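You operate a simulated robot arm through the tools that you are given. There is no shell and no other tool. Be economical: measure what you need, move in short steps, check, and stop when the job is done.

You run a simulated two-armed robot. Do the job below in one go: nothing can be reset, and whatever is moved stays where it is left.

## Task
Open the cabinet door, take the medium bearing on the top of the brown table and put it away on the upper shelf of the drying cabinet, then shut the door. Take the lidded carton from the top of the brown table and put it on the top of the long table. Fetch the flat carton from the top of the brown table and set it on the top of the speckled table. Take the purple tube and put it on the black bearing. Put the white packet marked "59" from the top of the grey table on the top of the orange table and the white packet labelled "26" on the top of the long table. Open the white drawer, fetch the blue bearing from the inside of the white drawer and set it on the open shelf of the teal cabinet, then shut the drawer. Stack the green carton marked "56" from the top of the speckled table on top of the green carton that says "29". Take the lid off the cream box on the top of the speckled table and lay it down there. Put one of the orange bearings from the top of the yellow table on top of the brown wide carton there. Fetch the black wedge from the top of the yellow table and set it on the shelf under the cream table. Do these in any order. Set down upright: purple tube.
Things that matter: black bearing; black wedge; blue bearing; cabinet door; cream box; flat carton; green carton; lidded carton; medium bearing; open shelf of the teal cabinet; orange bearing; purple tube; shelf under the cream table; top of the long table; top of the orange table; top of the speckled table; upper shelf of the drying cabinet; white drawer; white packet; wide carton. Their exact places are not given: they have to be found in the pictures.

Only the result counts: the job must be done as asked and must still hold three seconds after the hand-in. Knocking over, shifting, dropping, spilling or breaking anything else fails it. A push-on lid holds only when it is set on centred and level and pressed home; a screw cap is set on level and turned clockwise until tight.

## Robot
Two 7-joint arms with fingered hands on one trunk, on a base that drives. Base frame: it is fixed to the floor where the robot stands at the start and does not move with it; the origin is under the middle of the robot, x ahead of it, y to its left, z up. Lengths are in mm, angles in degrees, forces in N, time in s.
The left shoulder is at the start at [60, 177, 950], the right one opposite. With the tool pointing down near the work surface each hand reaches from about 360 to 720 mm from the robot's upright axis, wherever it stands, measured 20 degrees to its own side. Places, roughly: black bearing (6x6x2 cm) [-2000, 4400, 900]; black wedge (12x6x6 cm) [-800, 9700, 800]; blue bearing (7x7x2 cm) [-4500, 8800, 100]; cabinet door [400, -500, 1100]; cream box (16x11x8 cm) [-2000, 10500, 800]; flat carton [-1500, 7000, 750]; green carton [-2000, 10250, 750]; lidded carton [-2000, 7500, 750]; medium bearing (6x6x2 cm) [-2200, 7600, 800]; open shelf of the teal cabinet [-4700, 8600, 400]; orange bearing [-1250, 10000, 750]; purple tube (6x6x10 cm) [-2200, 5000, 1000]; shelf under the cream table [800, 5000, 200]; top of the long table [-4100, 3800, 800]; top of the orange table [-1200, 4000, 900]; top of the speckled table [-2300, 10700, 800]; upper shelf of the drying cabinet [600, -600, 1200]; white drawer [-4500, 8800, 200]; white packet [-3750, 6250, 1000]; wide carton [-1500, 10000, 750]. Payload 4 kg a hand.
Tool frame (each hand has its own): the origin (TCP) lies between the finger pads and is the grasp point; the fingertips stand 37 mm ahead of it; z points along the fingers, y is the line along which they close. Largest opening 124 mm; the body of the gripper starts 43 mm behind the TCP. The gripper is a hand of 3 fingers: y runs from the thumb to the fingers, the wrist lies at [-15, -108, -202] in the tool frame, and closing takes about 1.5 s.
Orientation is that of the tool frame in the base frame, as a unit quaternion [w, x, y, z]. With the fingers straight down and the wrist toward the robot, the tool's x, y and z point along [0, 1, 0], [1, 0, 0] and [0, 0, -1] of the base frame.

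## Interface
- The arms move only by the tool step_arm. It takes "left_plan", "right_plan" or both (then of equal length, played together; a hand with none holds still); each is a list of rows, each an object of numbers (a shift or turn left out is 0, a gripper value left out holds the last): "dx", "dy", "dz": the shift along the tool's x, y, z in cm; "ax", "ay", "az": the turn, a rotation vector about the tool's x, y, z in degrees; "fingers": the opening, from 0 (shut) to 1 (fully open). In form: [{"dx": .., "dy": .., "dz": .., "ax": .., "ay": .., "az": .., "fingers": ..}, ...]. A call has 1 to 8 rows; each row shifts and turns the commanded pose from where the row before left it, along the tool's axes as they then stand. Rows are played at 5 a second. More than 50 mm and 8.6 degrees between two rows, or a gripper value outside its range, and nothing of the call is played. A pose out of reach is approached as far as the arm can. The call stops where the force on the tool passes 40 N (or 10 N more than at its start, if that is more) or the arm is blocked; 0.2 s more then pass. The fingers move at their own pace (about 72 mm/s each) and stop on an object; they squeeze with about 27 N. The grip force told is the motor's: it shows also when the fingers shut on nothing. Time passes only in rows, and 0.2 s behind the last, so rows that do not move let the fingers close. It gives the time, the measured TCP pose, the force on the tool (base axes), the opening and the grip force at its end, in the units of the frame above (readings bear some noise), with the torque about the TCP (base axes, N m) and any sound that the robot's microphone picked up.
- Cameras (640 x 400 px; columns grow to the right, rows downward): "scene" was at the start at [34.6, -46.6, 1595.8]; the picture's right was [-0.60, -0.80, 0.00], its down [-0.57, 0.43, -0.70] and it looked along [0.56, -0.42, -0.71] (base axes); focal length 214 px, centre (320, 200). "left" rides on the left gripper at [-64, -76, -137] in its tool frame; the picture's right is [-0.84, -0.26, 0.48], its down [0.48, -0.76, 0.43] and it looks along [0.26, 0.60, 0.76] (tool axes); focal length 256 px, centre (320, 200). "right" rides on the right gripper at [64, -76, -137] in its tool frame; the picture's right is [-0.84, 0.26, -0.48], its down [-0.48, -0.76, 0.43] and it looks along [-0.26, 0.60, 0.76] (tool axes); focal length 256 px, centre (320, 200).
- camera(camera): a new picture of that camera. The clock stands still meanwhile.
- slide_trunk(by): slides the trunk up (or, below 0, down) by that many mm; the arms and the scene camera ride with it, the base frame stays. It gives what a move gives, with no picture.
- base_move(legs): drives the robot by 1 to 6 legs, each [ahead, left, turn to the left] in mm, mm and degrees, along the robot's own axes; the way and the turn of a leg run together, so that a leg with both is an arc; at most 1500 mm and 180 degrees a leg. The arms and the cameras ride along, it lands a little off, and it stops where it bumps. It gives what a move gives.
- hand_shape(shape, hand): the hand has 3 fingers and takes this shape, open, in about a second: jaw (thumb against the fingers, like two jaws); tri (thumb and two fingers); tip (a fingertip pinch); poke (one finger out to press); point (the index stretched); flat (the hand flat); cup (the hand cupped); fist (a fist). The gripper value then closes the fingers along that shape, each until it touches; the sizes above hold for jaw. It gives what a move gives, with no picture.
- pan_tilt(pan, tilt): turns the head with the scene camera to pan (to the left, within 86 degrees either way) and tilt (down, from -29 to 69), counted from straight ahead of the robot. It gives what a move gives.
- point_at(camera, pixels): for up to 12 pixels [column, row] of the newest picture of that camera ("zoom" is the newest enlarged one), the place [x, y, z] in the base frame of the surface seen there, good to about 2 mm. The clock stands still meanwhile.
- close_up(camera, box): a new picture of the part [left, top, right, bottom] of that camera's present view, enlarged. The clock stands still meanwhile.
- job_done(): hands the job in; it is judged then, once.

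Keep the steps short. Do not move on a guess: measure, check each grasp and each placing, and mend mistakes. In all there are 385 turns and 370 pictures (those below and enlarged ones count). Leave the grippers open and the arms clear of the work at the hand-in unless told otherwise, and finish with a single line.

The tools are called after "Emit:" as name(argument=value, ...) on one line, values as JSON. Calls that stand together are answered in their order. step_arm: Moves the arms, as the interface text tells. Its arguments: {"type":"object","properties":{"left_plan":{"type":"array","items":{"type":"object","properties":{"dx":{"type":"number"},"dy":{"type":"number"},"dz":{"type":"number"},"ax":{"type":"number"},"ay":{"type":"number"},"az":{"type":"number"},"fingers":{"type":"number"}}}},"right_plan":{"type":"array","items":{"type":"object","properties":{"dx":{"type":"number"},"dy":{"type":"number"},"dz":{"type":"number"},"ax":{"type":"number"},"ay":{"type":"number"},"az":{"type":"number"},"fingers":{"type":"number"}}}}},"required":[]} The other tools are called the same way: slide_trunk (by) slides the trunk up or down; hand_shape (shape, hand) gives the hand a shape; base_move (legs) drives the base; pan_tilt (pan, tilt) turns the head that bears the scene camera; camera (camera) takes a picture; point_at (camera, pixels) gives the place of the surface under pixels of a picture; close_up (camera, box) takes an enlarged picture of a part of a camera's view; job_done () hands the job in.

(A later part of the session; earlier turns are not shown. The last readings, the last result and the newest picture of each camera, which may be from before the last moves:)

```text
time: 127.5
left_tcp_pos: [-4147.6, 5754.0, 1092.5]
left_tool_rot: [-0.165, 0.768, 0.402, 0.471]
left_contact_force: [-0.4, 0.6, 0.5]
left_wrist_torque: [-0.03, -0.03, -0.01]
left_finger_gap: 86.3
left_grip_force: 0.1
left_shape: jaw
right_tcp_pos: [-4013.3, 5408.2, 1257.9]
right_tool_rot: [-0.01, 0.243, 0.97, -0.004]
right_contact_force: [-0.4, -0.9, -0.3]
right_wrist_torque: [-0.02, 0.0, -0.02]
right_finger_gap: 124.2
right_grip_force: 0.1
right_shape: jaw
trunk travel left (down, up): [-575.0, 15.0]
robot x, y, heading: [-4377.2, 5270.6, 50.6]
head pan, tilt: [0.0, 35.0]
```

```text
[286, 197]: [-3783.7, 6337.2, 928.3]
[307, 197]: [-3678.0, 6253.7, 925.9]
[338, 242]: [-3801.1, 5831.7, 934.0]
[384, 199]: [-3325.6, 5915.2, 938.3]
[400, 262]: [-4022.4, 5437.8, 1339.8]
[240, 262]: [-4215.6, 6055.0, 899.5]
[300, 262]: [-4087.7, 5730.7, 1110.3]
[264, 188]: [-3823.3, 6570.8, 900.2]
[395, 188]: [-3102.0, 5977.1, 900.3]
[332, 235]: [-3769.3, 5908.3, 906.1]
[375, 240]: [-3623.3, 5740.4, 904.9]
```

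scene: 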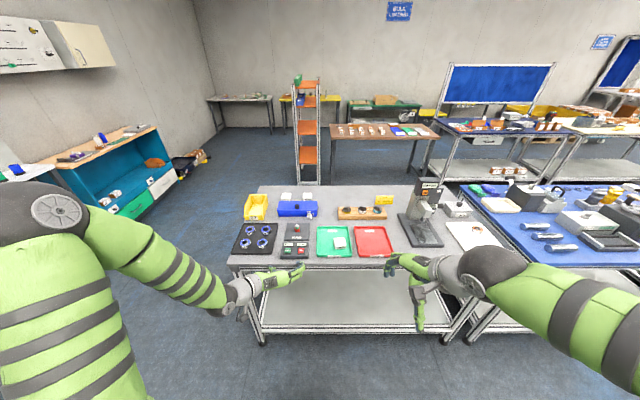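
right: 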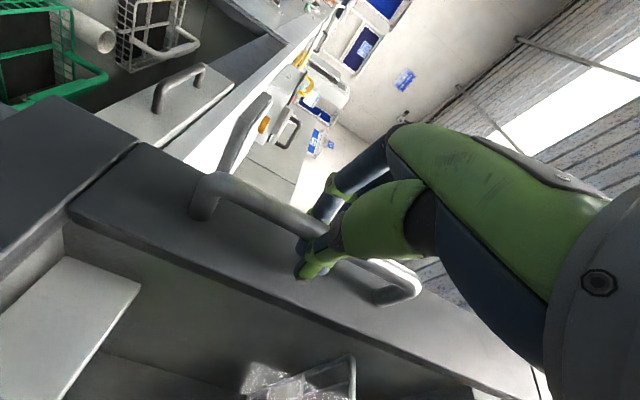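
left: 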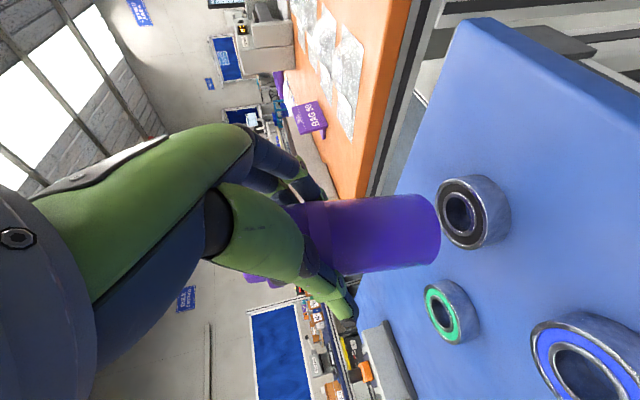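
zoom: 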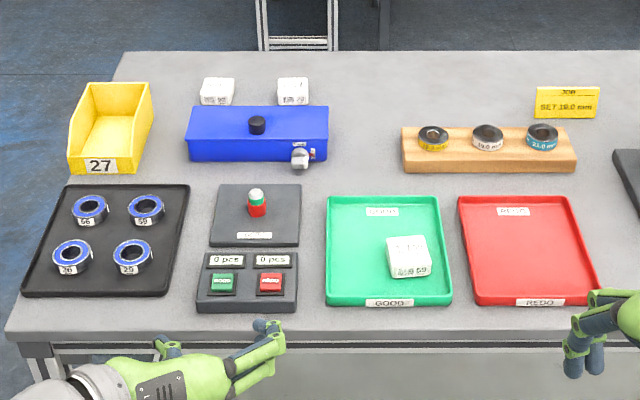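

Emit:
close_up(camera="scene", box=[272, 188, 322, 220])

Emit:
close_up(camera="scene", box=[315, 228, 365, 260])

```text
12.50 times, centred on (297, 204) of scene
```

zoom: 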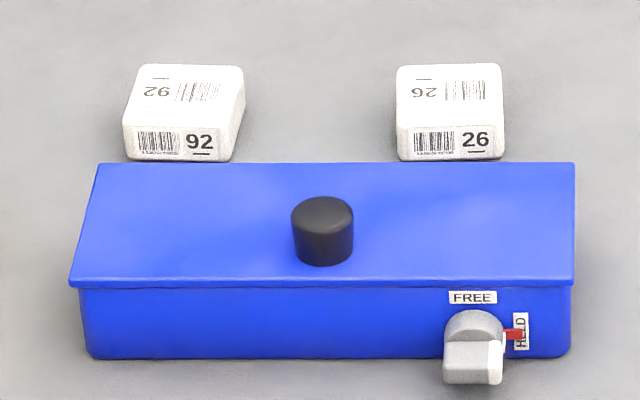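

```text
12.50 times, centred on (340, 244) of scene
```

zoom: 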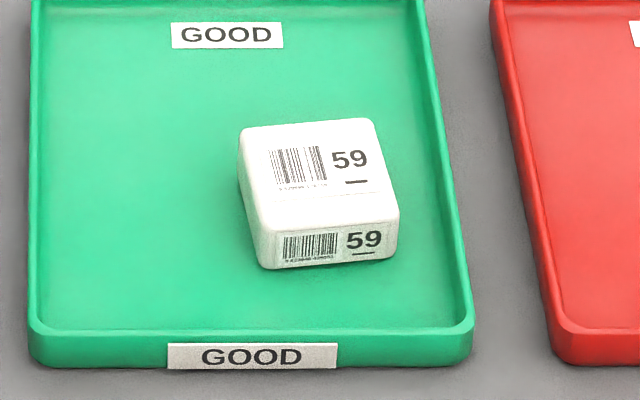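

Found: "59" in the green tray, "26" is the right one behind the blue box. I measure "59".

Emit:
point_at(camera="zoom", pixels=[[305, 165], [250, 135], [370, 130], [265, 220], [390, 210], [330, 245], [265, 262], [390, 255], [250, 320], [240, 180]])

```text
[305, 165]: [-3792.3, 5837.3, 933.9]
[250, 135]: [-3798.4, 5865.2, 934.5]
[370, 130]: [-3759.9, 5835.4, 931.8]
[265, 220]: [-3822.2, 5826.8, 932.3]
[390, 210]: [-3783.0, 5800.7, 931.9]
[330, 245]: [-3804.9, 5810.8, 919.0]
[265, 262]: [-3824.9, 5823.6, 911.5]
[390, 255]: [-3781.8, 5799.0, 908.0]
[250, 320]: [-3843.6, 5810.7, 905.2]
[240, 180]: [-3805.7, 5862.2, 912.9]
```

59: centre [-3791,5832], ~47×45 mm, z 905–934. I drive 320 ahead and 80 left, then measure with the right hand's camera.

Emit:
base_move(legs=[[320, 80, 0]])

Emit:
camera(camera="scene")

```text
time: 129.6
left_tcp_pos: [-4004.6, 6053.1, 1092.7]
left_tool_rot: [-0.164, 0.769, 0.4, 0.471]
left_contact_force: [-0.3, -0.7, -0.6]
left_wrist_torque: [0.01, 0.0, -0.06]
left_finger_gap: 86.2
left_grip_force: 0.1
left_shape: jaw
right_tcp_pos: [-3872.2, 5704.1, 1259.4]
right_tool_rot: [-0.009, 0.243, 0.97, -0.004]
right_contact_force: [0.0, 1.1, -0.2]
right_wrist_torque: [-0.01, 0.05, 0.01]
right_finger_gap: 123.9
right_grip_force: 0.0
right_shape: jaw
trunk travel left (down, up): [-575.0, 15.0]
robot x, y, heading: [-4240.7, 5565.9, 50.4]
head pan, tilt: [0.0, 35.0]
```

```text
314 pictures are left
```

scene: 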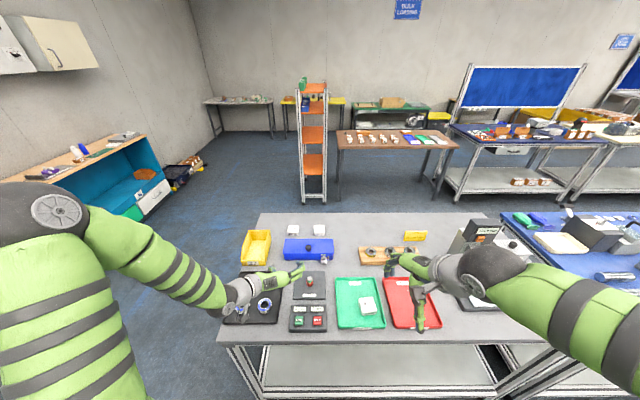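

Move the right hand over it, to z≈1000, and look.

Emit:
step_arm(right_plan=[{"az": 5, "dz": 3}, {"dy": 3, "dz": 3.5}, {"dy": 3, "dz": 3.5}, {"dy": 3, "dz": 3.5}, {"dy": 3, "dz": 3.5}, {"dy": 3, "dz": 4}, {"dx": 0.2, "dy": 0.1, "dz": 4.8}, {"fingers": 0.75}])

Emit:
camera(camera="right")

```text
time: 131.4
left_tcp_pos: [-4007.4, 6051.4, 1092.3]
left_tool_rot: [-0.166, 0.768, 0.401, 0.471]
left_contact_force: [-0.3, 0.0, 0.4]
left_wrist_torque: [-0.01, 0.01, -0.03]
left_finger_gap: 86.3
left_grip_force: 0.0
left_shape: jaw
right_tcp_pos: [-3790.4, 5841.4, 1011.8]
right_tool_rot: [-0.008, 0.285, 0.958, -0.003]
right_contact_force: [-0.5, 0.3, 0.6]
right_wrist_torque: [0.01, 0.03, 0.03]
right_finger_gap: 93.3
right_grip_force: 0.0
right_shape: jaw
right hand out of reach, approached as far as the arm can: row 1, 2
trunk travel left (down, up): [-575.0, 15.0]
robot x, y, heading: [-4239.7, 5564.8, 50.3]
head pan, tilt: [0.0, 35.0]
```

```text
313 pictures are left
```

right: 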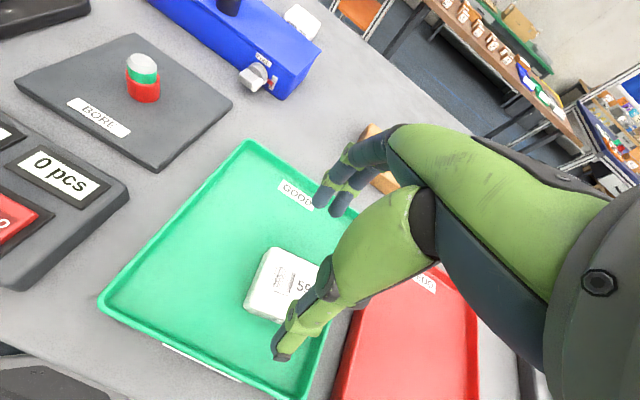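

Box lies below the grasp point; small correction and descend 65 mm, then close.

Emit:
step_arm(right_plan=[{"dx": -0.4, "dy": -0.8, "dz": 2}, {"dz": 2.5}, {"dz": 2.0}, {"fingers": 0}, {}, {}, {}, {}])

Emit:
camera(camera="right")

```text
time: 133.2
left_tcp_pos: [-4006.1, 6052.8, 1091.8]
left_tool_rot: [-0.164, 0.768, 0.4, 0.472]
left_contact_force: [-0.4, -0.1, -0.8]
left_wrist_torque: [-0.03, 0.0, -0.01]
left_finger_gap: 86.2
left_grip_force: 0.2
left_shape: jaw
right_tcp_pos: [-3794.3, 5831.4, 947.1]
right_tool_rot: [-0.008, 0.286, 0.958, -0.004]
right_contact_force: [0.3, -1.4, 5.4]
right_wrist_torque: [0.08, -0.04, 0.0]
right_finger_gap: 62.5
right_grip_force: 26.8
right_shape: jaw
trunk travel left (down, up): [-575.0, 15.0]
robot x, y, heading: [-4238.8, 5563.5, 50.4]
head pan, tilt: [0.0, 35.0]
```

```text
312 pictures are left
```

right: 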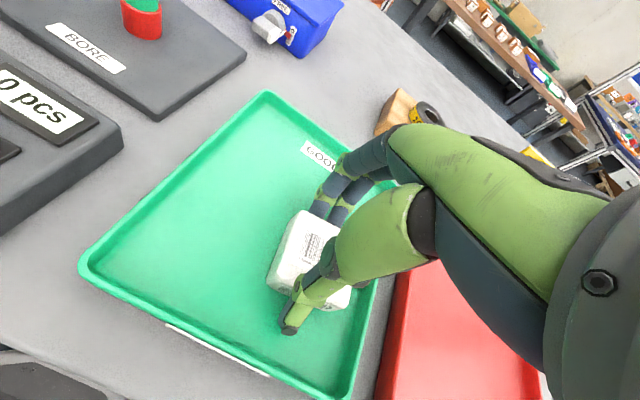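

Gripped. Lift.

Emit:
step_arm(right_plan=[{"dz": -2}, {"dz": -4}, {"dz": -4}, {"dz": -4}, {"dz": -4}, {}])

Emit:
camera(camera="right")

```text
time: 134.6
left_tcp_pos: [-4005.0, 6051.0, 1091.1]
left_tool_rot: [-0.166, 0.768, 0.401, 0.471]
left_contact_force: [1.0, 0.1, -0.9]
left_wrist_torque: [-0.03, -0.01, 0.03]
left_finger_gap: 86.3
left_grip_force: 0.0
left_shape: jaw
right_tcp_pos: [-3788.1, 5832.7, 1129.8]
right_tool_rot: [-0.01, 0.285, 0.958, -0.005]
right_contact_force: [0.1, 0.1, -2.2]
right_wrist_torque: [-0.02, -0.02, 0.05]
right_finger_gap: 62.4
right_grip_force: 27.4
right_shape: jaw
trunk travel left (down, up): [-575.0, 15.0]
robot x, y, heading: [-4241.7, 5568.5, 50.4]
head pan, tilt: [0.0, 35.0]
```

```text
311 pictures are left
```

right: 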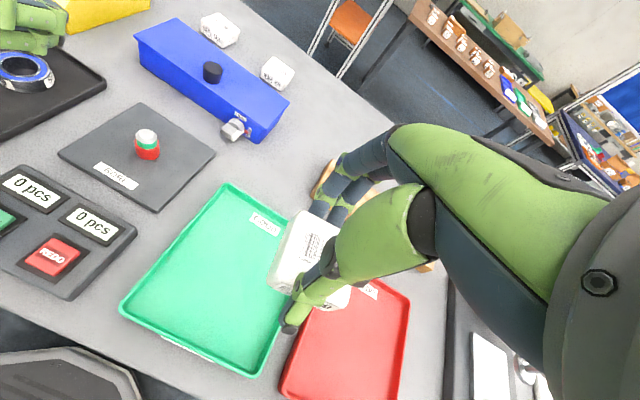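

Held. Now to the orange table: back 250, slide right 2.9 m, forward 300.

Emit:
base_move(legs=[[-250, 0, 0], [0, -1450, 0], [0, -1450, 0], [0, 0, 0.3], [290, 0, 0]])

Emit:
pan_tilt(pan=-10, tilt=45)

Emit:
camera(camera="scene")

```text
time: 151.9
left_tcp_pos: [-1782.1, 4203.6, 1091.4]
left_tool_rot: [-0.162, 0.771, 0.395, 0.472]
left_contact_force: [-0.5, 0.3, 0.1]
left_wrist_torque: [-0.01, 0.02, 0.02]
left_finger_gap: 86.5
left_grip_force: 0.0
left_shape: jaw
right_tcp_pos: [-1569.7, 3981.8, 1128.8]
right_tool_rot: [-0.009, 0.293, 0.956, -0.004]
right_contact_force: [0.4, 0.9, -2.0]
right_wrist_torque: [0.01, 0.02, 0.03]
right_finger_gap: 62.1
right_grip_force: 27.2
right_shape: jaw
trunk travel left (down, up): [-575.0, 15.0]
robot x, y, heading: [-2023.1, 3720.6, 49.8]
head pan, tilt: [0.0, 35.0]
```

```text
time: 152.6
left_tcp_pos: [-1782.7, 4204.4, 1092.6]
left_tool_rot: [-0.161, 0.772, 0.394, 0.472]
left_contact_force: [-0.6, 0.0, -0.2]
left_wrist_torque: [0.01, -0.03, 0.0]
left_finger_gap: 86.2
left_grip_force: 0.0
left_shape: jaw
right_tcp_pos: [-1570.1, 3979.8, 1128.4]
right_tool_rot: [-0.009, 0.293, 0.956, -0.005]
right_contact_force: [-0.3, -0.8, -1.1]
right_wrist_torque: [0.0, -0.01, 0.03]
right_finger_gap: 62.0
right_grip_force: 27.2
right_shape: jaw
trunk travel left (down, up): [-575.0, 15.0]
robot x, y, heading: [-2023.1, 3722.1, 49.5]
head pan, tilt: [-10.0, 45.0]
```

```text
310 pictures are left
```

scene: 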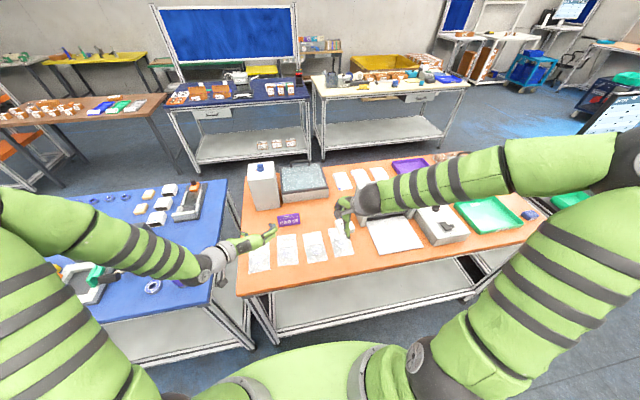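

Emit:
close_up(camera="scene", box=[235, 150, 435, 275])

Emit:
point_at(camera="zoom", pixels=[[250, 200], [250, 230], [280, 170], [205, 215], [300, 250], [230, 180], [260, 160], [40, 250], [130, 200]])

```text
3.20 times, centred on (335, 212) of scene
```

zoom: 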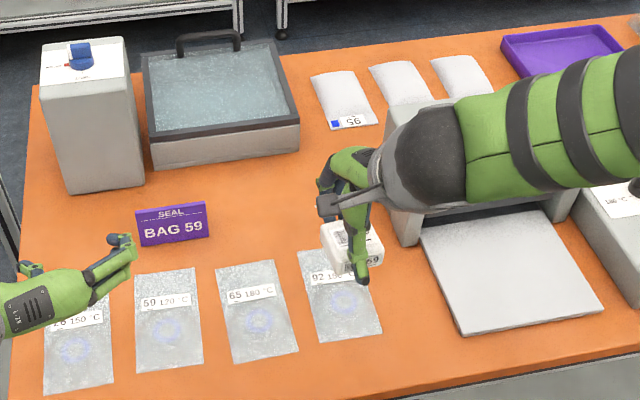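

```text
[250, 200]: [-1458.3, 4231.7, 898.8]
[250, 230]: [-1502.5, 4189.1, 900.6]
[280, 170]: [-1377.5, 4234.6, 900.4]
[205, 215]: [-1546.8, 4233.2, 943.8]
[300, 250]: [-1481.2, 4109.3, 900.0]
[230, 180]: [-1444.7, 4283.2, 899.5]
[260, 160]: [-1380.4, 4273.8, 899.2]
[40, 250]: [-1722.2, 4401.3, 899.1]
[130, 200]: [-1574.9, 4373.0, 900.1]
```

Free spot at [-1465,4215]. I advance 80 mm and carry the packet over.

Emit:
base_move(legs=[[75, 0, 0]])

```text
time: 153.6
left_tcp_pos: [-1732.7, 4260.2, 1091.5]
left_tool_rot: [-0.161, 0.771, 0.394, 0.473]
left_contact_force: [0.6, 1.1, 0.6]
left_wrist_torque: [-0.02, 0.02, 0.04]
left_finger_gap: 86.7
left_grip_force: 0.1
left_shape: jaw
right_tcp_pos: [-1520.2, 4038.0, 1128.9]
right_tool_rot: [-0.01, 0.292, 0.956, -0.006]
right_contact_force: [0.2, 1.1, -1.5]
right_wrist_torque: [-0.03, -0.02, -0.02]
right_finger_gap: 62.3
right_grip_force: 27.0
right_shape: jaw
trunk travel left (down, up): [-575.0, 15.0]
robot x, y, heading: [-1975.6, 3777.3, 49.4]
head pan, tilt: [-10.0, 45.0]
```

Emit:
step_arm(right_plan=[{"dy": 2.9, "dx": 0.87}, {"dy": 2.9, "dx": 0.87}, {"dy": 2.9, "dx": 0.87}, {"dy": 2.9, "dx": 0.87}, {"dy": 2.9, "dx": 0.87}, {"dy": 2.9, "dx": 0.87, "dz": 3}, {"dz": 4}, {"dz": 4}])

Emit:
camera(camera="right")

```text
time: 155.4
left_tcp_pos: [-1734.2, 4259.9, 1091.3]
left_tool_rot: [-0.162, 0.771, 0.395, 0.472]
left_contact_force: [-1.1, 0.1, -0.3]
left_wrist_torque: [0.04, -0.02, 0.0]
left_finger_gap: 86.4
left_grip_force: 0.0
left_shape: jaw
right_tcp_pos: [-1466.6, 4212.9, 1015.4]
right_tool_rot: [-0.008, 0.292, 0.956, -0.004]
right_contact_force: [1.8, 0.5, -2.0]
right_wrist_torque: [-0.01, 0.05, 0.02]
right_finger_gap: 62.0
right_grip_force: 27.3
right_shape: jaw
trunk travel left (down, up): [-575.0, 15.0]
robot x, y, heading: [-1976.6, 3777.2, 49.5]
head pan, tilt: [-10.0, 45.0]
```

```text
308 pictures are left
```

right: 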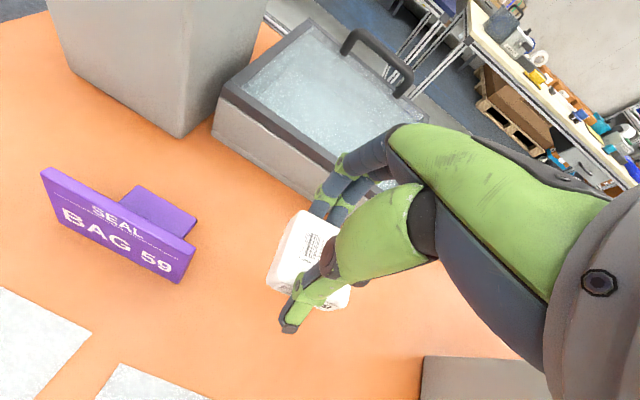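

Clear spot. Descend until contact.

Emit:
step_arm(right_plan=[{"dz": 3}, {"dz": 3}, {"dz": 1.0}, {"dz": 0.3}, {}])

```text
time: 156.6
left_tcp_pos: [-1733.1, 4260.3, 1092.1]
left_tool_rot: [-0.161, 0.771, 0.395, 0.474]
left_contact_force: [-0.5, 0.3, 0.0]
left_wrist_torque: [-0.03, 0.03, 0.02]
left_finger_gap: 86.5
left_grip_force: 0.1
left_shape: jaw
right_tcp_pos: [-1471.0, 4209.9, 944.3]
right_tool_rot: [-0.01, 0.293, 0.956, -0.004]
right_contact_force: [0.2, 0.0, -0.6]
right_wrist_torque: [0.03, 0.0, 0.02]
right_finger_gap: 62.4
right_grip_force: 27.0
right_shape: jaw
trunk travel left (down, up): [-575.0, 15.0]
robot x, y, heading: [-1975.6, 3777.6, 49.8]
head pan, tilt: [-10.0, 45.0]
```

Force is easing; another 4 mm and release.

Emit:
step_arm(right_plan=[{"dz": 0.2}, {"dz": 0.2}, {"fingers": 0.65}, {}, {"fingers": 0.75}, {"dz": -2}, {"dz": -4}, {"dz": -4}])

Emit:
camera(camera="right")

```text
time: 158.4
left_tcp_pos: [-1734.7, 4260.4, 1092.3]
left_tool_rot: [-0.162, 0.771, 0.395, 0.472]
left_contact_force: [0.7, -0.4, 0.0]
left_wrist_torque: [0.0, 0.01, 0.01]
left_finger_gap: 86.4
left_grip_force: 0.0
left_shape: jaw
right_tcp_pos: [-1470.0, 4210.6, 1041.2]
right_tool_rot: [-0.009, 0.293, 0.956, -0.004]
right_contact_force: [-0.2, -0.7, 0.6]
right_wrist_torque: [0.03, 0.02, -0.02]
right_finger_gap: 93.1
right_grip_force: 0.0
right_shape: jaw
trunk travel left (down, up): [-575.0, 15.0]
robot x, y, heading: [-1972.5, 3779.4, 49.7]
head pan, tilt: [-10.0, 45.0]
```

```text
307 pictures are left
```

right: 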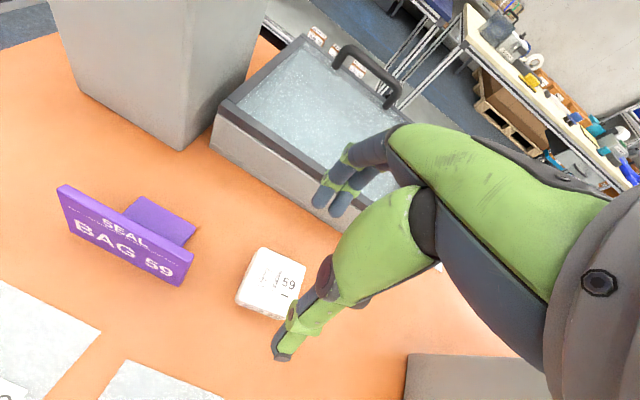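

Packet 59 is placed. I back off and restore the left hand to pointing down.

Emit:
base_move(legs=[[-330, 0, 0]])

Emit:
step_arm(left_plan=[{"ax": 3.5, "az": 6.0}, {"ax": 3.59, "ay": -3.59, "az": -6.23}, {"ax": 3.59, "ay": -3.59, "az": -6.23}, {"ax": 3.59, "ay": -3.59, "az": -6.23}, {"ax": 3.59, "ay": -3.59, "az": -6.23}, {"ax": 3.59, "ay": -3.59, "az": -6.23}, {"ax": 3.59, "ay": -3.59, "az": -6.23}, {"ax": 3.59, "ay": -3.59, "az": -6.23}], right_plan=[{"dy": -2.5, "dz": -2, "az": 3}, {"dy": -2.5, "dz": -2, "az": 3}, {"dy": -2.5, "dz": -2, "az": 3}, {"dy": -2.5, "dz": -2}, {"dy": -2.5, "dz": -2}, {"dy": -2.5, "dz": -2}, {"dx": -3, "dz": -1}, {"dx": -3, "fingers": 1}])

Emit:
step_arm(left_plan=[{"ax": 3.59, "ay": -3.59, "az": -6.23, "fingers": 1}, {"ax": 3.59, "ay": -3.59, "az": -6.23}, {"ax": 3.59, "ay": -3.59, "az": -6.23}, {"ax": 3.59, "ay": -3.59, "az": -6.23}, {"ax": 3.59, "ay": -3.59, "az": -6.23}, {"ax": 3.59, "ay": -3.59, "az": -6.23}, {}])

```text
time: 160.6
left_tcp_pos: [-1945.7, 4010.6, 1091.7]
left_tool_rot: [-0.162, 0.771, 0.394, 0.472]
left_contact_force: [-0.7, 0.7, -0.4]
left_wrist_torque: [-0.02, 0.01, 0.03]
left_finger_gap: 86.2
left_grip_force: 0.1
left_shape: jaw
right_tcp_pos: [-1679.8, 3961.4, 1040.6]
right_tool_rot: [-0.008, 0.293, 0.956, -0.004]
right_contact_force: [0.0, 0.5, -0.2]
right_wrist_torque: [0.01, 0.01, -0.03]
right_finger_gap: 93.0
right_grip_force: 0.1
right_shape: jaw
trunk travel left (down, up): [-575.0, 15.0]
robot x, y, heading: [-2182.6, 3529.7, 49.5]
head pan, tilt: [-10.0, 45.0]
```

```text
time: 162.4
left_tcp_pos: [-1943.8, 4014.3, 1091.8]
left_tool_rot: [-0.108, 0.609, 0.751, 0.231]
left_contact_force: [0.3, 0.5, 0.6]
left_wrist_torque: [0.01, -0.01, -0.02]
left_finger_gap: 86.1
left_grip_force: 0.1
left_shape: jaw
left hand out of reach, approached as far as the arm can: row 2
right_tcp_pos: [-1730.8, 3806.5, 1171.1]
right_tool_rot: [-0.008, 0.367, 0.93, -0.005]
right_contact_force: [-0.8, 0.1, 0.4]
right_wrist_torque: [-0.02, 0.0, 0.01]
right_finger_gap: 123.6
right_grip_force: 0.1
right_shape: jaw
trunk travel left (down, up): [-575.0, 15.0]
robot x, y, heading: [-2186.7, 3526.0, 49.6]
head pan, tilt: [-10.0, 45.0]
```

```text
time: 164.0
left_tcp_pos: [-1942.4, 4014.6, 1091.1]
left_tool_rot: [0.001, 0.341, 0.94, -0.003]
left_contact_force: [0.3, -0.1, 0.5]
left_wrist_torque: [0.04, 0.0, -0.02]
left_finger_gap: 123.6
left_grip_force: 0.0
left_shape: jaw
right_tcp_pos: [-1729.5, 3806.6, 1171.7]
right_tool_rot: [-0.008, 0.366, 0.93, -0.005]
right_contact_force: [0.0, 0.1, 0.1]
right_wrist_torque: [-0.02, -0.03, 0.01]
right_finger_gap: 123.5
right_grip_force: 0.1
right_shape: jaw
trunk travel left (down, up): [-575.0, 15.0]
robot x, y, heading: [-2191.9, 3529.0, 49.6]
head pan, tilt: [-10.0, 45.0]
```

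Tuck the left hand slightly and slide left past the end of the grey table.

Emit:
step_arm(left_plan=[{"dy": -3, "dz": -3}, {"dy": -3, "dz": -3}, {"dy": -3, "dz": -3}, {"dy": -2, "dz": -3}])

Emit:
base_move(legs=[[0, 0, 1], [0, 1300, 0], [0, 1300, 0], [0, 1250, 0]])

Emit:
pan_tilt(pan=0, tilt=25)

Emit:
camera(camera="scene")

```text
time: 165.0
left_tcp_pos: [-2013.9, 3929.4, 1213.7]
left_tool_rot: [0.0, 0.341, 0.94, -0.003]
left_contact_force: [-1.2, 0.3, -0.6]
left_wrist_torque: [0.01, 0.01, -0.04]
left_finger_gap: 123.8
left_grip_force: 0.1
left_shape: jaw
right_tcp_pos: [-1729.8, 3806.5, 1171.9]
right_tool_rot: [-0.009, 0.366, 0.93, -0.005]
right_contact_force: [-0.2, -0.6, -0.6]
right_wrist_torque: [-0.01, 0.03, 0.02]
right_finger_gap: 123.8
right_grip_force: 0.1
right_shape: jaw
trunk travel left (down, up): [-575.0, 15.0]
robot x, y, heading: [-2185.1, 3528.8, 49.8]
head pan, tilt: [-10.0, 45.0]
```

```text
time: 183.9
left_tcp_pos: [-4968.9, 6395.3, 1213.0]
left_tool_rot: [0.001, 0.339, 0.941, -0.003]
left_contact_force: [0.0, 0.0, -0.4]
left_wrist_torque: [0.01, -0.01, -0.03]
left_finger_gap: 123.4
left_grip_force: 0.1
left_shape: jaw
right_tcp_pos: [-4685.3, 6272.3, 1172.2]
right_tool_rot: [-0.008, 0.365, 0.931, -0.005]
right_contact_force: [0.3, 0.2, 0.2]
right_wrist_torque: [0.01, 0.01, 0.0]
right_finger_gap: 123.8
right_grip_force: 0.2
right_shape: jaw
trunk travel left (down, up): [-575.0, 15.0]
robot x, y, heading: [-5142.0, 5991.7, 49.5]
head pan, tilt: [-10.0, 45.0]
```

```text
time: 184.7
left_tcp_pos: [-4969.3, 6394.6, 1212.0]
left_tool_rot: [0.001, 0.339, 0.941, -0.001]
left_contact_force: [-0.3, -0.1, 0.9]
left_wrist_torque: [0.05, -0.02, 0.01]
left_finger_gap: 123.7
left_grip_force: 0.1
left_shape: jaw
right_tcp_pos: [-4686.6, 6272.8, 1172.4]
right_tool_rot: [-0.009, 0.365, 0.931, -0.005]
right_contact_force: [-0.6, 0.5, 0.7]
right_wrist_torque: [-0.03, 0.01, -0.01]
right_finger_gap: 123.7
right_grip_force: 0.1
right_shape: jaw
trunk travel left (down, up): [-575.0, 15.0]
robot x, y, heading: [-5138.2, 5989.0, 49.8]
head pan, tilt: [0.0, 25.0]
```

```text
306 pictures are left
```

scene: 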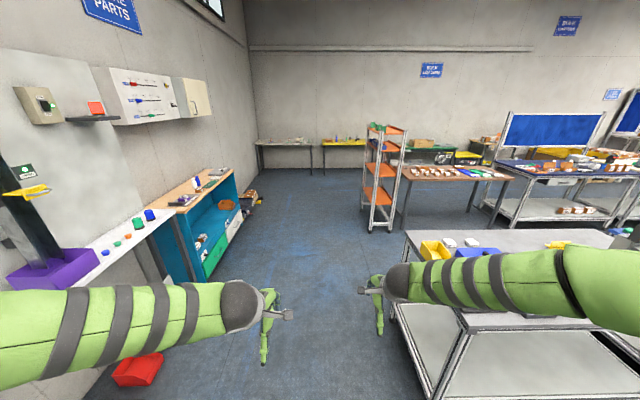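

I see the teal cabinet on the left, and the corridor between. Measuring.

Emit:
point_at(camera="scene", pixels=[[205, 278], [243, 225], [193, 285], [370, 225], [388, 230], [402, 215], [420, 395], [405, 240], [130, 370], [150, 280], [390, 300]])

Emit:
close_up(camera="scene", box=[140, 150, 270, 300])

```text
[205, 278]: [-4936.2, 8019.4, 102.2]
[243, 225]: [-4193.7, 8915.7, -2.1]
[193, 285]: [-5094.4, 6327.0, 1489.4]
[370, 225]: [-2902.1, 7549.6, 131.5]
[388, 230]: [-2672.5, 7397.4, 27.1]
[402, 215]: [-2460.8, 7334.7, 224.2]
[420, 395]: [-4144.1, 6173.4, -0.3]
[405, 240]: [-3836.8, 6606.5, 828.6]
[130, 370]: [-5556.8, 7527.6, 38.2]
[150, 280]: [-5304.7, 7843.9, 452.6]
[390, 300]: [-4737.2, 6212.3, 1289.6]
```

```text
2.67 times, centred on (205, 225) of scene
```

zoom: 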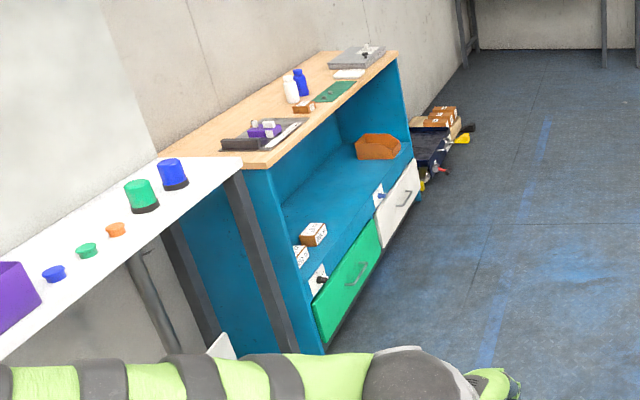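

The teal cabinet's front is near. Hands are empty, so I do the drawer job now: drive in front of it and face it.

Emit:
base_move(legs=[[0, 0, 1], [1150, 0, 0], [1150, 0, 0], [0, 0, 90]])

Emit:
pan_tilt(pan=0, tilt=45)

Emit:
camera(camera="scene")

```text
time: 200.2
left_tcp_pos: [-4087.5, 7943.8, 1212.0]
left_tool_rot: [0.002, -0.432, 0.902, -0.001]
left_contact_force: [-0.8, 0.5, -0.1]
left_wrist_torque: [0.0, 0.0, 0.0]
left_finger_gap: 123.8
left_grip_force: 0.0
left_shape: jaw
right_tcp_pos: [-3968.3, 8228.5, 1171.1]
right_tool_rot: [-0.003, -0.407, 0.914, -0.009]
right_contact_force: [-0.6, 0.2, -0.1]
right_wrist_torque: [-0.01, 0.01, 0.0]
right_finger_gap: 123.6
right_grip_force: 0.1
right_shape: jaw
trunk travel left (down, up): [-575.0, 15.0]
robot x, y, heading: [-3684.6, 7774.6, 140.5]
head pan, tilt: [0.0, 25.0]
```

```text
time: 201.1
left_tcp_pos: [-4088.3, 7942.6, 1213.7]
left_tool_rot: [0.002, -0.432, 0.902, 0.0]
left_contact_force: [0.2, -0.9, 0.0]
left_wrist_torque: [-0.02, 0.02, 0.02]
left_finger_gap: 123.7
left_grip_force: 0.0
left_shape: jaw
right_tcp_pos: [-3968.1, 8227.8, 1171.4]
right_tool_rot: [-0.002, -0.406, 0.914, -0.009]
right_contact_force: [0.1, -0.1, -0.6]
right_wrist_torque: [0.0, 0.02, 0.02]
right_finger_gap: 123.7
right_grip_force: 0.0
right_shape: jaw
trunk travel left (down, up): [-575.0, 15.0]
robot x, y, heading: [-3685.9, 7775.6, 140.6]
head pan, tilt: [0.0, 45.0]
```

```text
304 pictures are left
```

scene: 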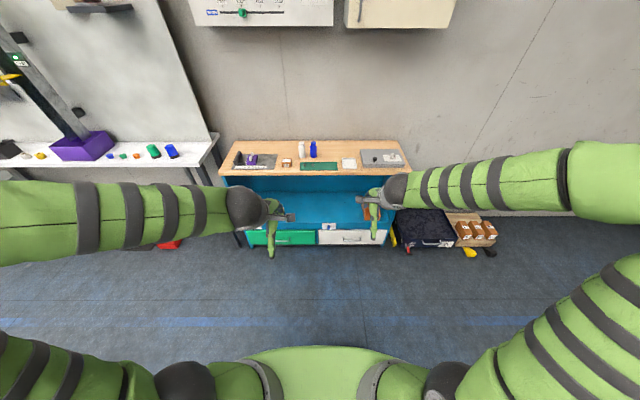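

Emit:
close_up(camera="scene", box=[215, 135, 415, 260])

Emit:
point_at(camera="zoom", pixels=[[430, 332], [415, 332], [450, 332], [345, 320], [530, 320], [340, 345], [540, 345], [380, 240], [200, 240], [130, 250], [560, 110], [20, 110]])

```text
3.20 times, centred on (315, 198) of scene
```

zoom: 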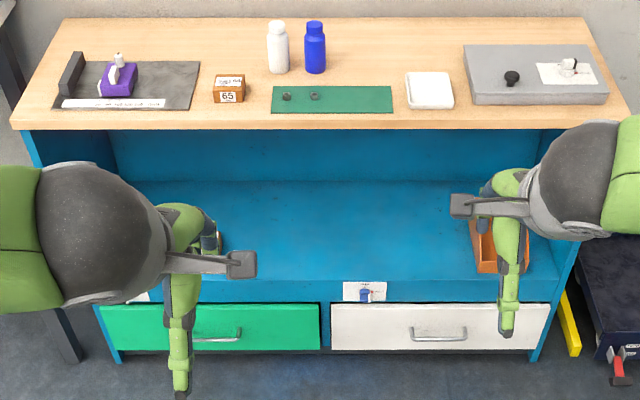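

```text
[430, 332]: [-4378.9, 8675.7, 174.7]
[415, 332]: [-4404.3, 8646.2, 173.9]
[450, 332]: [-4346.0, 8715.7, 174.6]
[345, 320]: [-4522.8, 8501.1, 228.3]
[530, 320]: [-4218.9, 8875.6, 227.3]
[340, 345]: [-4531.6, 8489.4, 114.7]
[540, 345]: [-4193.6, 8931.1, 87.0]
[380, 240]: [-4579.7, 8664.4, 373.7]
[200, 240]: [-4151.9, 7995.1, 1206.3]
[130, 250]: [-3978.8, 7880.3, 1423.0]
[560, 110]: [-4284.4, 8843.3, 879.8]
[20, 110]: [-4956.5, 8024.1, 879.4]
```

Emit:
close_up(camera="scene", box=[310, 210, 390, 260])

Emit:
point_at(camera="zoom", pixels=[[305, 240], [258, 243], [352, 243], [258, 215], [352, 215], [180, 125], [180, 140], [305, 228], [305, 260]])

```text
8.00 times, centred on (350, 235) of scene
```

zoom: 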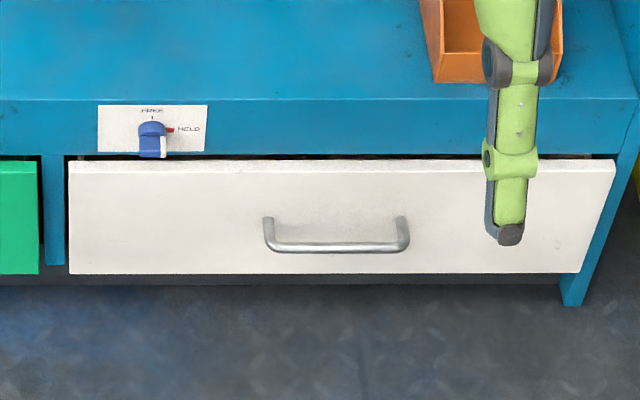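

```text
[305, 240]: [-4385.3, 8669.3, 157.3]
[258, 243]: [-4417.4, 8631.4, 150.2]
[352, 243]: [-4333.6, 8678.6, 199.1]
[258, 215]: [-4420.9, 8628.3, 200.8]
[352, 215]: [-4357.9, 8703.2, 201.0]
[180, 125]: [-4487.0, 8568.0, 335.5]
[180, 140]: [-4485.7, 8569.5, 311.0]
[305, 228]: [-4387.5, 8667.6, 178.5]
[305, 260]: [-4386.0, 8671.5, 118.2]
```

There's a FREE/HOLD knob above the white drawer. I lower the trunk and drive nearer to see it.

Emit:
slide_trunk(by=-520)

Emit:
base_move(legs=[[400, -60, 0]])

Emit:
camera(camera="scene")

```text
refused: -520 is not a number from -400 to 400
```

```text
time: 203.6
left_tcp_pos: [-4361.0, 8244.5, 1211.2]
left_tool_rot: [0.003, -0.432, 0.902, -0.003]
left_contact_force: [0.4, 0.4, -0.2]
left_wrist_torque: [0.0, -0.03, -0.03]
left_finger_gap: 124.0
left_grip_force: 0.1
left_shape: jaw
right_tcp_pos: [-4241.0, 8529.5, 1171.3]
right_tool_rot: [-0.001, -0.406, 0.914, -0.009]
right_contact_force: [-0.9, -0.1, 0.2]
right_wrist_torque: [-0.02, -0.01, 0.0]
right_finger_gap: 123.4
right_grip_force: 0.0
right_shape: jaw
trunk travel left (down, up): [-575.0, 15.0]
robot x, y, heading: [-3956.4, 8078.0, 140.7]
head pan, tilt: [0.0, 45.0]
```

```text
301 pictures are left
```

scene: 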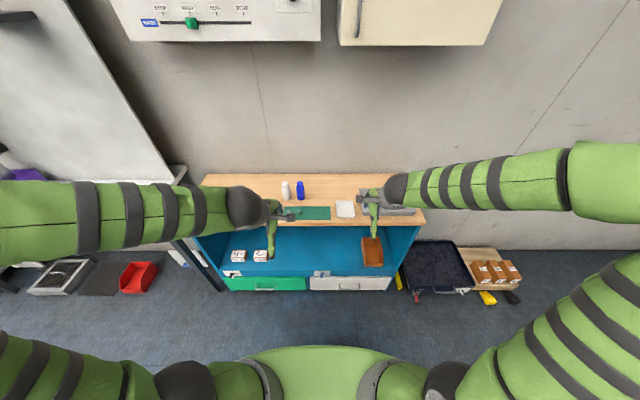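

Emit:
slide_trunk(by=-400)

Emit:
slide_trunk(by=-130)

Emit:
camera(camera="scene")

```text
time: 207.4
left_tcp_pos: [-4361.6, 8242.7, 812.4]
left_tool_rot: [0.002, -0.432, 0.902, -0.001]
left_contact_force: [-1.6, 0.0, -0.1]
left_wrist_torque: [0.0, 0.01, 0.03]
left_finger_gap: 123.8
left_grip_force: 0.0
left_shape: jaw
right_tcp_pos: [-4239.7, 8529.0, 771.6]
right_tool_rot: [-0.003, -0.408, 0.913, -0.009]
right_contact_force: [-0.1, -0.4, -0.6]
right_wrist_torque: [0.0, -0.01, 0.02]
right_finger_gap: 123.6
right_grip_force: 0.0
right_shape: jaw
trunk travel left (down, up): [-175.0, 415.0]
robot x, y, heading: [-3956.1, 8074.0, 140.8]
head pan, tilt: [0.0, 45.0]
```

```text
time: 209.0
left_tcp_pos: [-4360.1, 8243.8, 683.8]
left_tool_rot: [0.002, -0.432, 0.902, -0.001]
left_contact_force: [0.0, -0.1, 0.6]
left_wrist_torque: [0.02, -0.02, -0.01]
left_finger_gap: 123.7
left_grip_force: 0.1
left_shape: jaw
right_tcp_pos: [-4241.4, 8528.8, 641.4]
right_tool_rot: [-0.002, -0.407, 0.913, -0.01]
right_contact_force: [-0.5, 0.0, -0.4]
right_wrist_torque: [0.02, 0.0, 0.0]
right_finger_gap: 123.8
right_grip_force: 0.1
right_shape: jaw
trunk travel left (down, up): [-45.0, 545.0]
robot x, y, heading: [-3953.9, 8081.4, 140.6]
head pan, tilt: [0.0, 45.0]
```

```text
300 pictures are left
```

scene: 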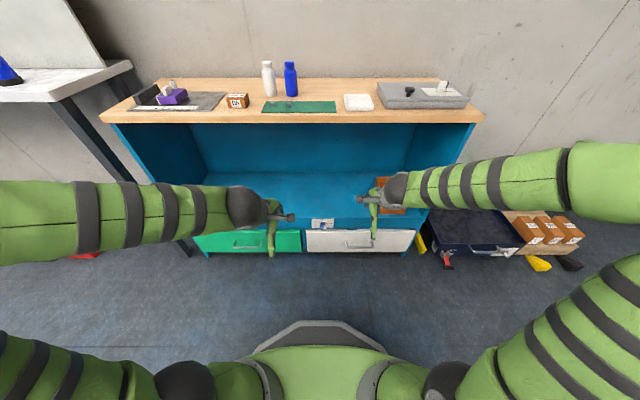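

Emit:
close_up(camera="scene", box=[295, 210, 425, 260])

Emit:
close_up(camera="scene", box=[305, 213, 345, 238])

```text
4.92 times, centred on (360, 235) of scene
```

zoom: 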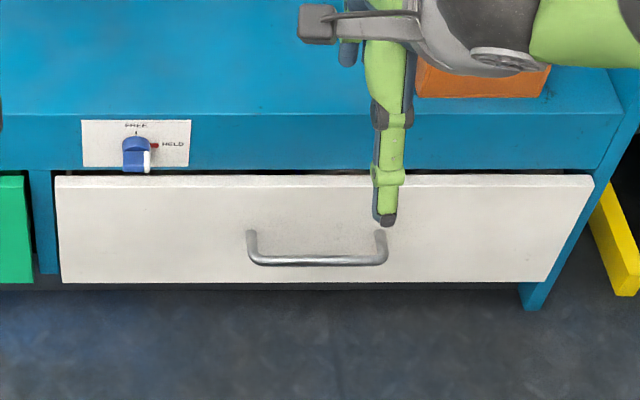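

```text
16.00 times, centred on (325, 226) of scene
```

zoom: 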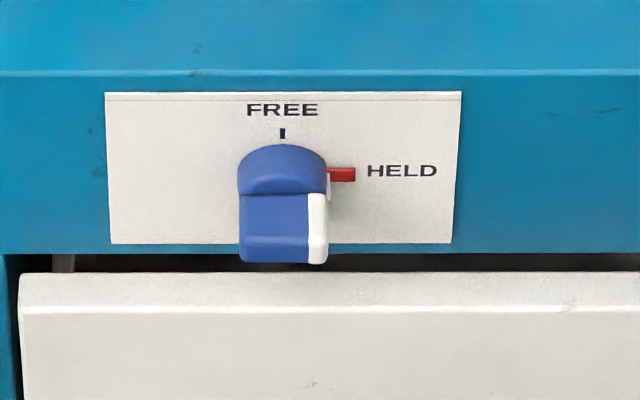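

The knob's white mark points to HELD; it must be turned a quarter counter-clockwise to FREE before pulling. I turn the left hand to point forward with jaws vertical.

Emit:
step_arm(left_plan=[{"ay": 6.05, "az": 6.05}, {"ay": 6.05, "az": 6.05}, {"ay": 6.05, "az": 6.05}, {"ay": 6.05, "az": 6.05}, {"ay": 6.05, "az": 6.05}, {"ay": 6.05, "az": 6.05}, {"ay": 6.05, "az": 6.05}, {"ay": 6.05, "az": 6.05}])

Emit:
step_arm(left_plan=[{"ay": 6.05, "az": 6.05}, {"ay": 6.05, "az": 6.05}, {"ay": 6.05, "az": 6.05}, {"ay": 6.05, "az": 6.05}, {"ay": 6.05, "az": 6.05}, {"ay": 6.05, "az": 6.05}, {"ay": 6.05, "az": 6.05}, {"ay": 6.05, "az": 6.05}])

Emit:
step_arm(left_plan=[{"ay": 6.05, "az": 6.05}, {"ay": 6.05, "az": 6.05}, {"ay": 6.05, "az": 6.05}, {"ay": 6.05, "az": 6.05}, {"ay": 6.05, "az": 6.05}, {}])

Emit:
camera(camera="left")

```text
time: 210.8
left_tcp_pos: [-4358.4, 8243.4, 683.6]
left_tool_rot: [-0.357, 0.003, 0.918, -0.172]
left_contact_force: [0.8, 0.6, -1.2]
left_wrist_torque: [0.03, 0.01, 0.01]
left_finger_gap: 123.9
left_grip_force: 0.0
left_shape: jaw
right_tcp_pos: [-4241.4, 8528.7, 641.3]
right_tool_rot: [-0.003, -0.406, 0.914, -0.01]
right_contact_force: [-0.2, -1.2, 0.2]
right_wrist_torque: [-0.03, 0.03, 0.03]
right_finger_gap: 123.5
right_grip_force: 0.1
right_shape: jaw
trunk travel left (down, up): [-45.0, 545.0]
robot x, y, heading: [-3953.6, 8076.9, 140.8]
head pan, tilt: [0.0, 45.0]
```

```text
time: 212.6
left_tcp_pos: [-4347.7, 8256.0, 644.6]
left_tool_rot: [-0.529, 0.322, 0.74, -0.264]
left_contact_force: [0.7, -0.3, 0.1]
left_wrist_torque: [0.01, 0.0, 0.01]
left_finger_gap: 123.9
left_grip_force: 0.1
left_shape: jaw
left hand out of reach, approached as far as the arm can: row 5, 6, 7, 8
right_tcp_pos: [-4239.4, 8529.7, 641.6]
right_tool_rot: [-0.004, -0.407, 0.913, -0.01]
right_contact_force: [0.9, 0.3, 0.6]
right_wrist_torque: [-0.02, 0.08, 0.0]
right_finger_gap: 123.5
right_grip_force: 0.2
right_shape: jaw
trunk travel left (down, up): [-45.0, 545.0]
robot x, y, heading: [-3954.6, 8074.8, 140.3]
head pan, tilt: [0.0, 45.0]
```

```text
time: 214.0
left_tcp_pos: [-4347.5, 8257.9, 638.3]
left_tool_rot: [-0.528, 0.334, 0.734, -0.267]
left_contact_force: [0.2, -0.5, 0.4]
left_wrist_torque: [-0.01, -0.02, -0.01]
left_finger_gap: 123.8
left_grip_force: 0.1
left_shape: jaw
left hand out of reach, approached as far as the arm can: row 1, 2, 3, 4, 5
right_tcp_pos: [-4240.9, 8528.3, 640.6]
right_tool_rot: [-0.003, -0.406, 0.914, -0.009]
right_contact_force: [-0.5, -0.1, -0.5]
right_wrist_torque: [0.01, -0.01, -0.02]
right_finger_gap: 123.6
right_grip_force: 0.0
right_shape: jaw
trunk travel left (down, up): [-45.0, 545.0]
robot x, y, heading: [-3955.0, 8077.1, 140.8]
head pan, tilt: [0.0, 45.0]
```

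```text
297 pictures are left
```

left: 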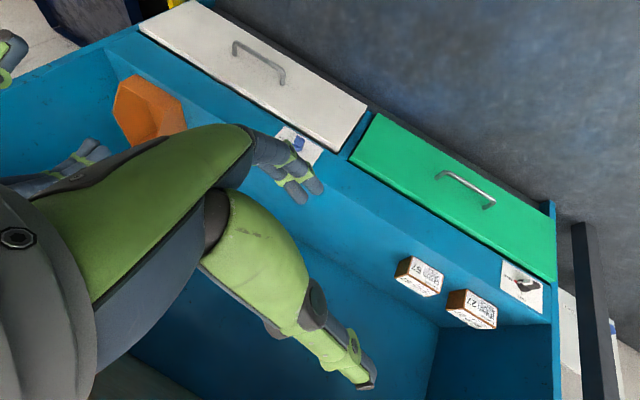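

That orientation is out of the left arm's limits. Instead I will press the left end of the knob's fin down with one finger of the right hand. I restore the left hand and shape the right as "poke".

Emit:
step_arm(left_plan=[{"ay": -5.83, "az": -6.05}, {"ay": -5.83, "az": -6.05}, {"ay": -5.83, "az": -6.05}, {"ay": -5.83, "az": -6.05}, {"ay": -5.83, "az": -6.05}, {"ay": -5.83, "az": -6.05}, {"ay": -5.83, "az": -6.05}, {"ay": -5.83, "az": -6.05}])

Emit:
step_arm(left_plan=[{"ay": -5.83, "az": -6.05}, {"ay": -5.83, "az": -6.05}, {"ay": -5.83, "az": -6.05}, {"ay": -5.83, "az": -6.05}, {"ay": -5.83, "az": -6.05}, {"ay": -5.83, "az": -6.05}, {"dx": 3}, {"dx": 3}])

Emit:
hand_shape(hand="right", shape="poke")

Emit:
camera(camera="right")

Emit:
camera(camera="scene")

```text
time: 215.8
left_tcp_pos: [-4347.5, 8258.0, 637.5]
left_tool_rot: [-0.265, -0.118, 0.947, -0.14]
left_contact_force: [0.0, -1.1, 0.2]
left_wrist_torque: [-0.01, 0.0, 0.0]
left_finger_gap: 123.9
left_grip_force: 0.0
left_shape: jaw
right_tcp_pos: [-4241.1, 8528.6, 641.7]
right_tool_rot: [-0.002, -0.406, 0.914, -0.009]
right_contact_force: [0.3, -0.4, 0.3]
right_wrist_torque: [0.02, 0.0, -0.02]
right_finger_gap: 123.7
right_grip_force: 0.0
right_shape: jaw
trunk travel left (down, up): [-45.0, 545.0]
robot x, y, heading: [-3953.3, 8076.3, 140.8]
head pan, tilt: [0.0, 45.0]
```

```text
time: 217.6
left_tcp_pos: [-4385.0, 8210.5, 637.1]
left_tool_rot: [-0.002, -0.438, 0.899, -0.011]
left_contact_force: [0.4, -0.1, 0.2]
left_wrist_torque: [-0.01, -0.05, 0.0]
left_finger_gap: 123.9
left_grip_force: 0.1
left_shape: jaw
right_tcp_pos: [-4240.4, 8528.1, 641.3]
right_tool_rot: [-0.002, -0.407, 0.913, -0.01]
right_contact_force: [0.2, -0.1, -0.1]
right_wrist_torque: [-0.04, -0.03, 0.01]
right_finger_gap: 123.4
right_grip_force: 0.1
right_shape: jaw
trunk travel left (down, up): [-45.0, 545.0]
robot x, y, heading: [-3954.6, 8077.9, 140.6]
head pan, tilt: [0.0, 45.0]
```

```text
time: 218.5
left_tcp_pos: [-4384.2, 8209.8, 639.1]
left_tool_rot: [-0.003, -0.438, 0.899, -0.011]
left_contact_force: [-0.7, -0.4, 0.2]
left_wrist_torque: [0.01, 0.0, 0.02]
left_finger_gap: 123.5
left_grip_force: 0.0
left_shape: jaw
right_tcp_pos: [-4240.3, 8528.7, 641.3]
right_tool_rot: [-0.002, -0.407, 0.913, -0.01]
right_contact_force: [-0.5, -0.7, -0.6]
right_wrist_torque: [0.01, -0.01, 0.0]
right_finger_gap: 0.0
right_grip_force: 0.0
right_shape: poke
trunk travel left (down, up): [-45.0, 545.0]
robot x, y, heading: [-3952.4, 8075.3, 140.7]
head pan, tilt: [0.0, 45.0]
```

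```text
296 pictures are left
```

right: 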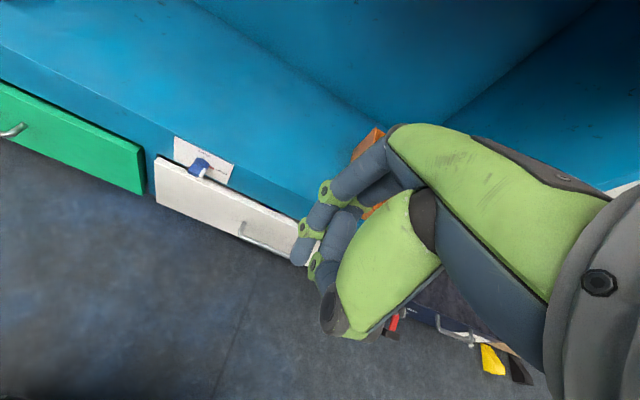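

```text
295 pictures are left
```

scene: 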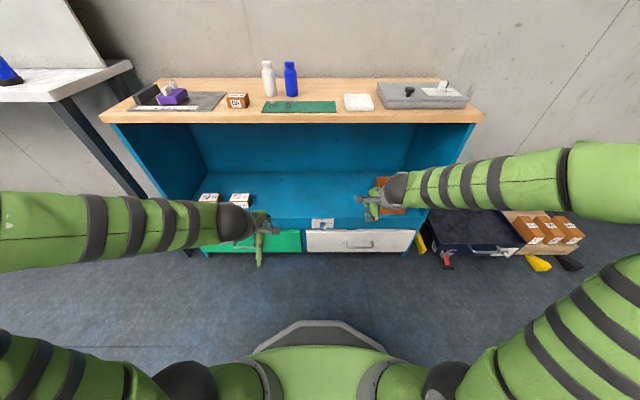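

I locate the poking fingertip and the knob in the right camera.

Emit:
close_up(camera="right", box=[150, 120, 400, 350])

Emit:
point_at(camera="right", pixels=[[302, 258], [297, 250], [325, 285], [200, 165], [193, 162], [203, 173], [212, 178], [190, 170]])

```text
1.74 times, centred on (275, 235) of right
```

zoom: 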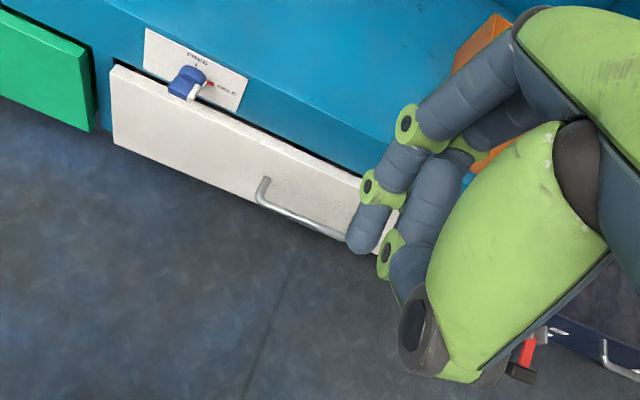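

```text
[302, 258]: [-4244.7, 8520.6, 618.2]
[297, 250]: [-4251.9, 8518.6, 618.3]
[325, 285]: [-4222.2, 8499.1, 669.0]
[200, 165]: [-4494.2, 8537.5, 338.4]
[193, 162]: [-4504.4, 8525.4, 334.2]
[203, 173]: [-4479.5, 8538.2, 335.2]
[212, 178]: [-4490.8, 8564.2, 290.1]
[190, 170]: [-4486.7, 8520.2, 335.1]
```

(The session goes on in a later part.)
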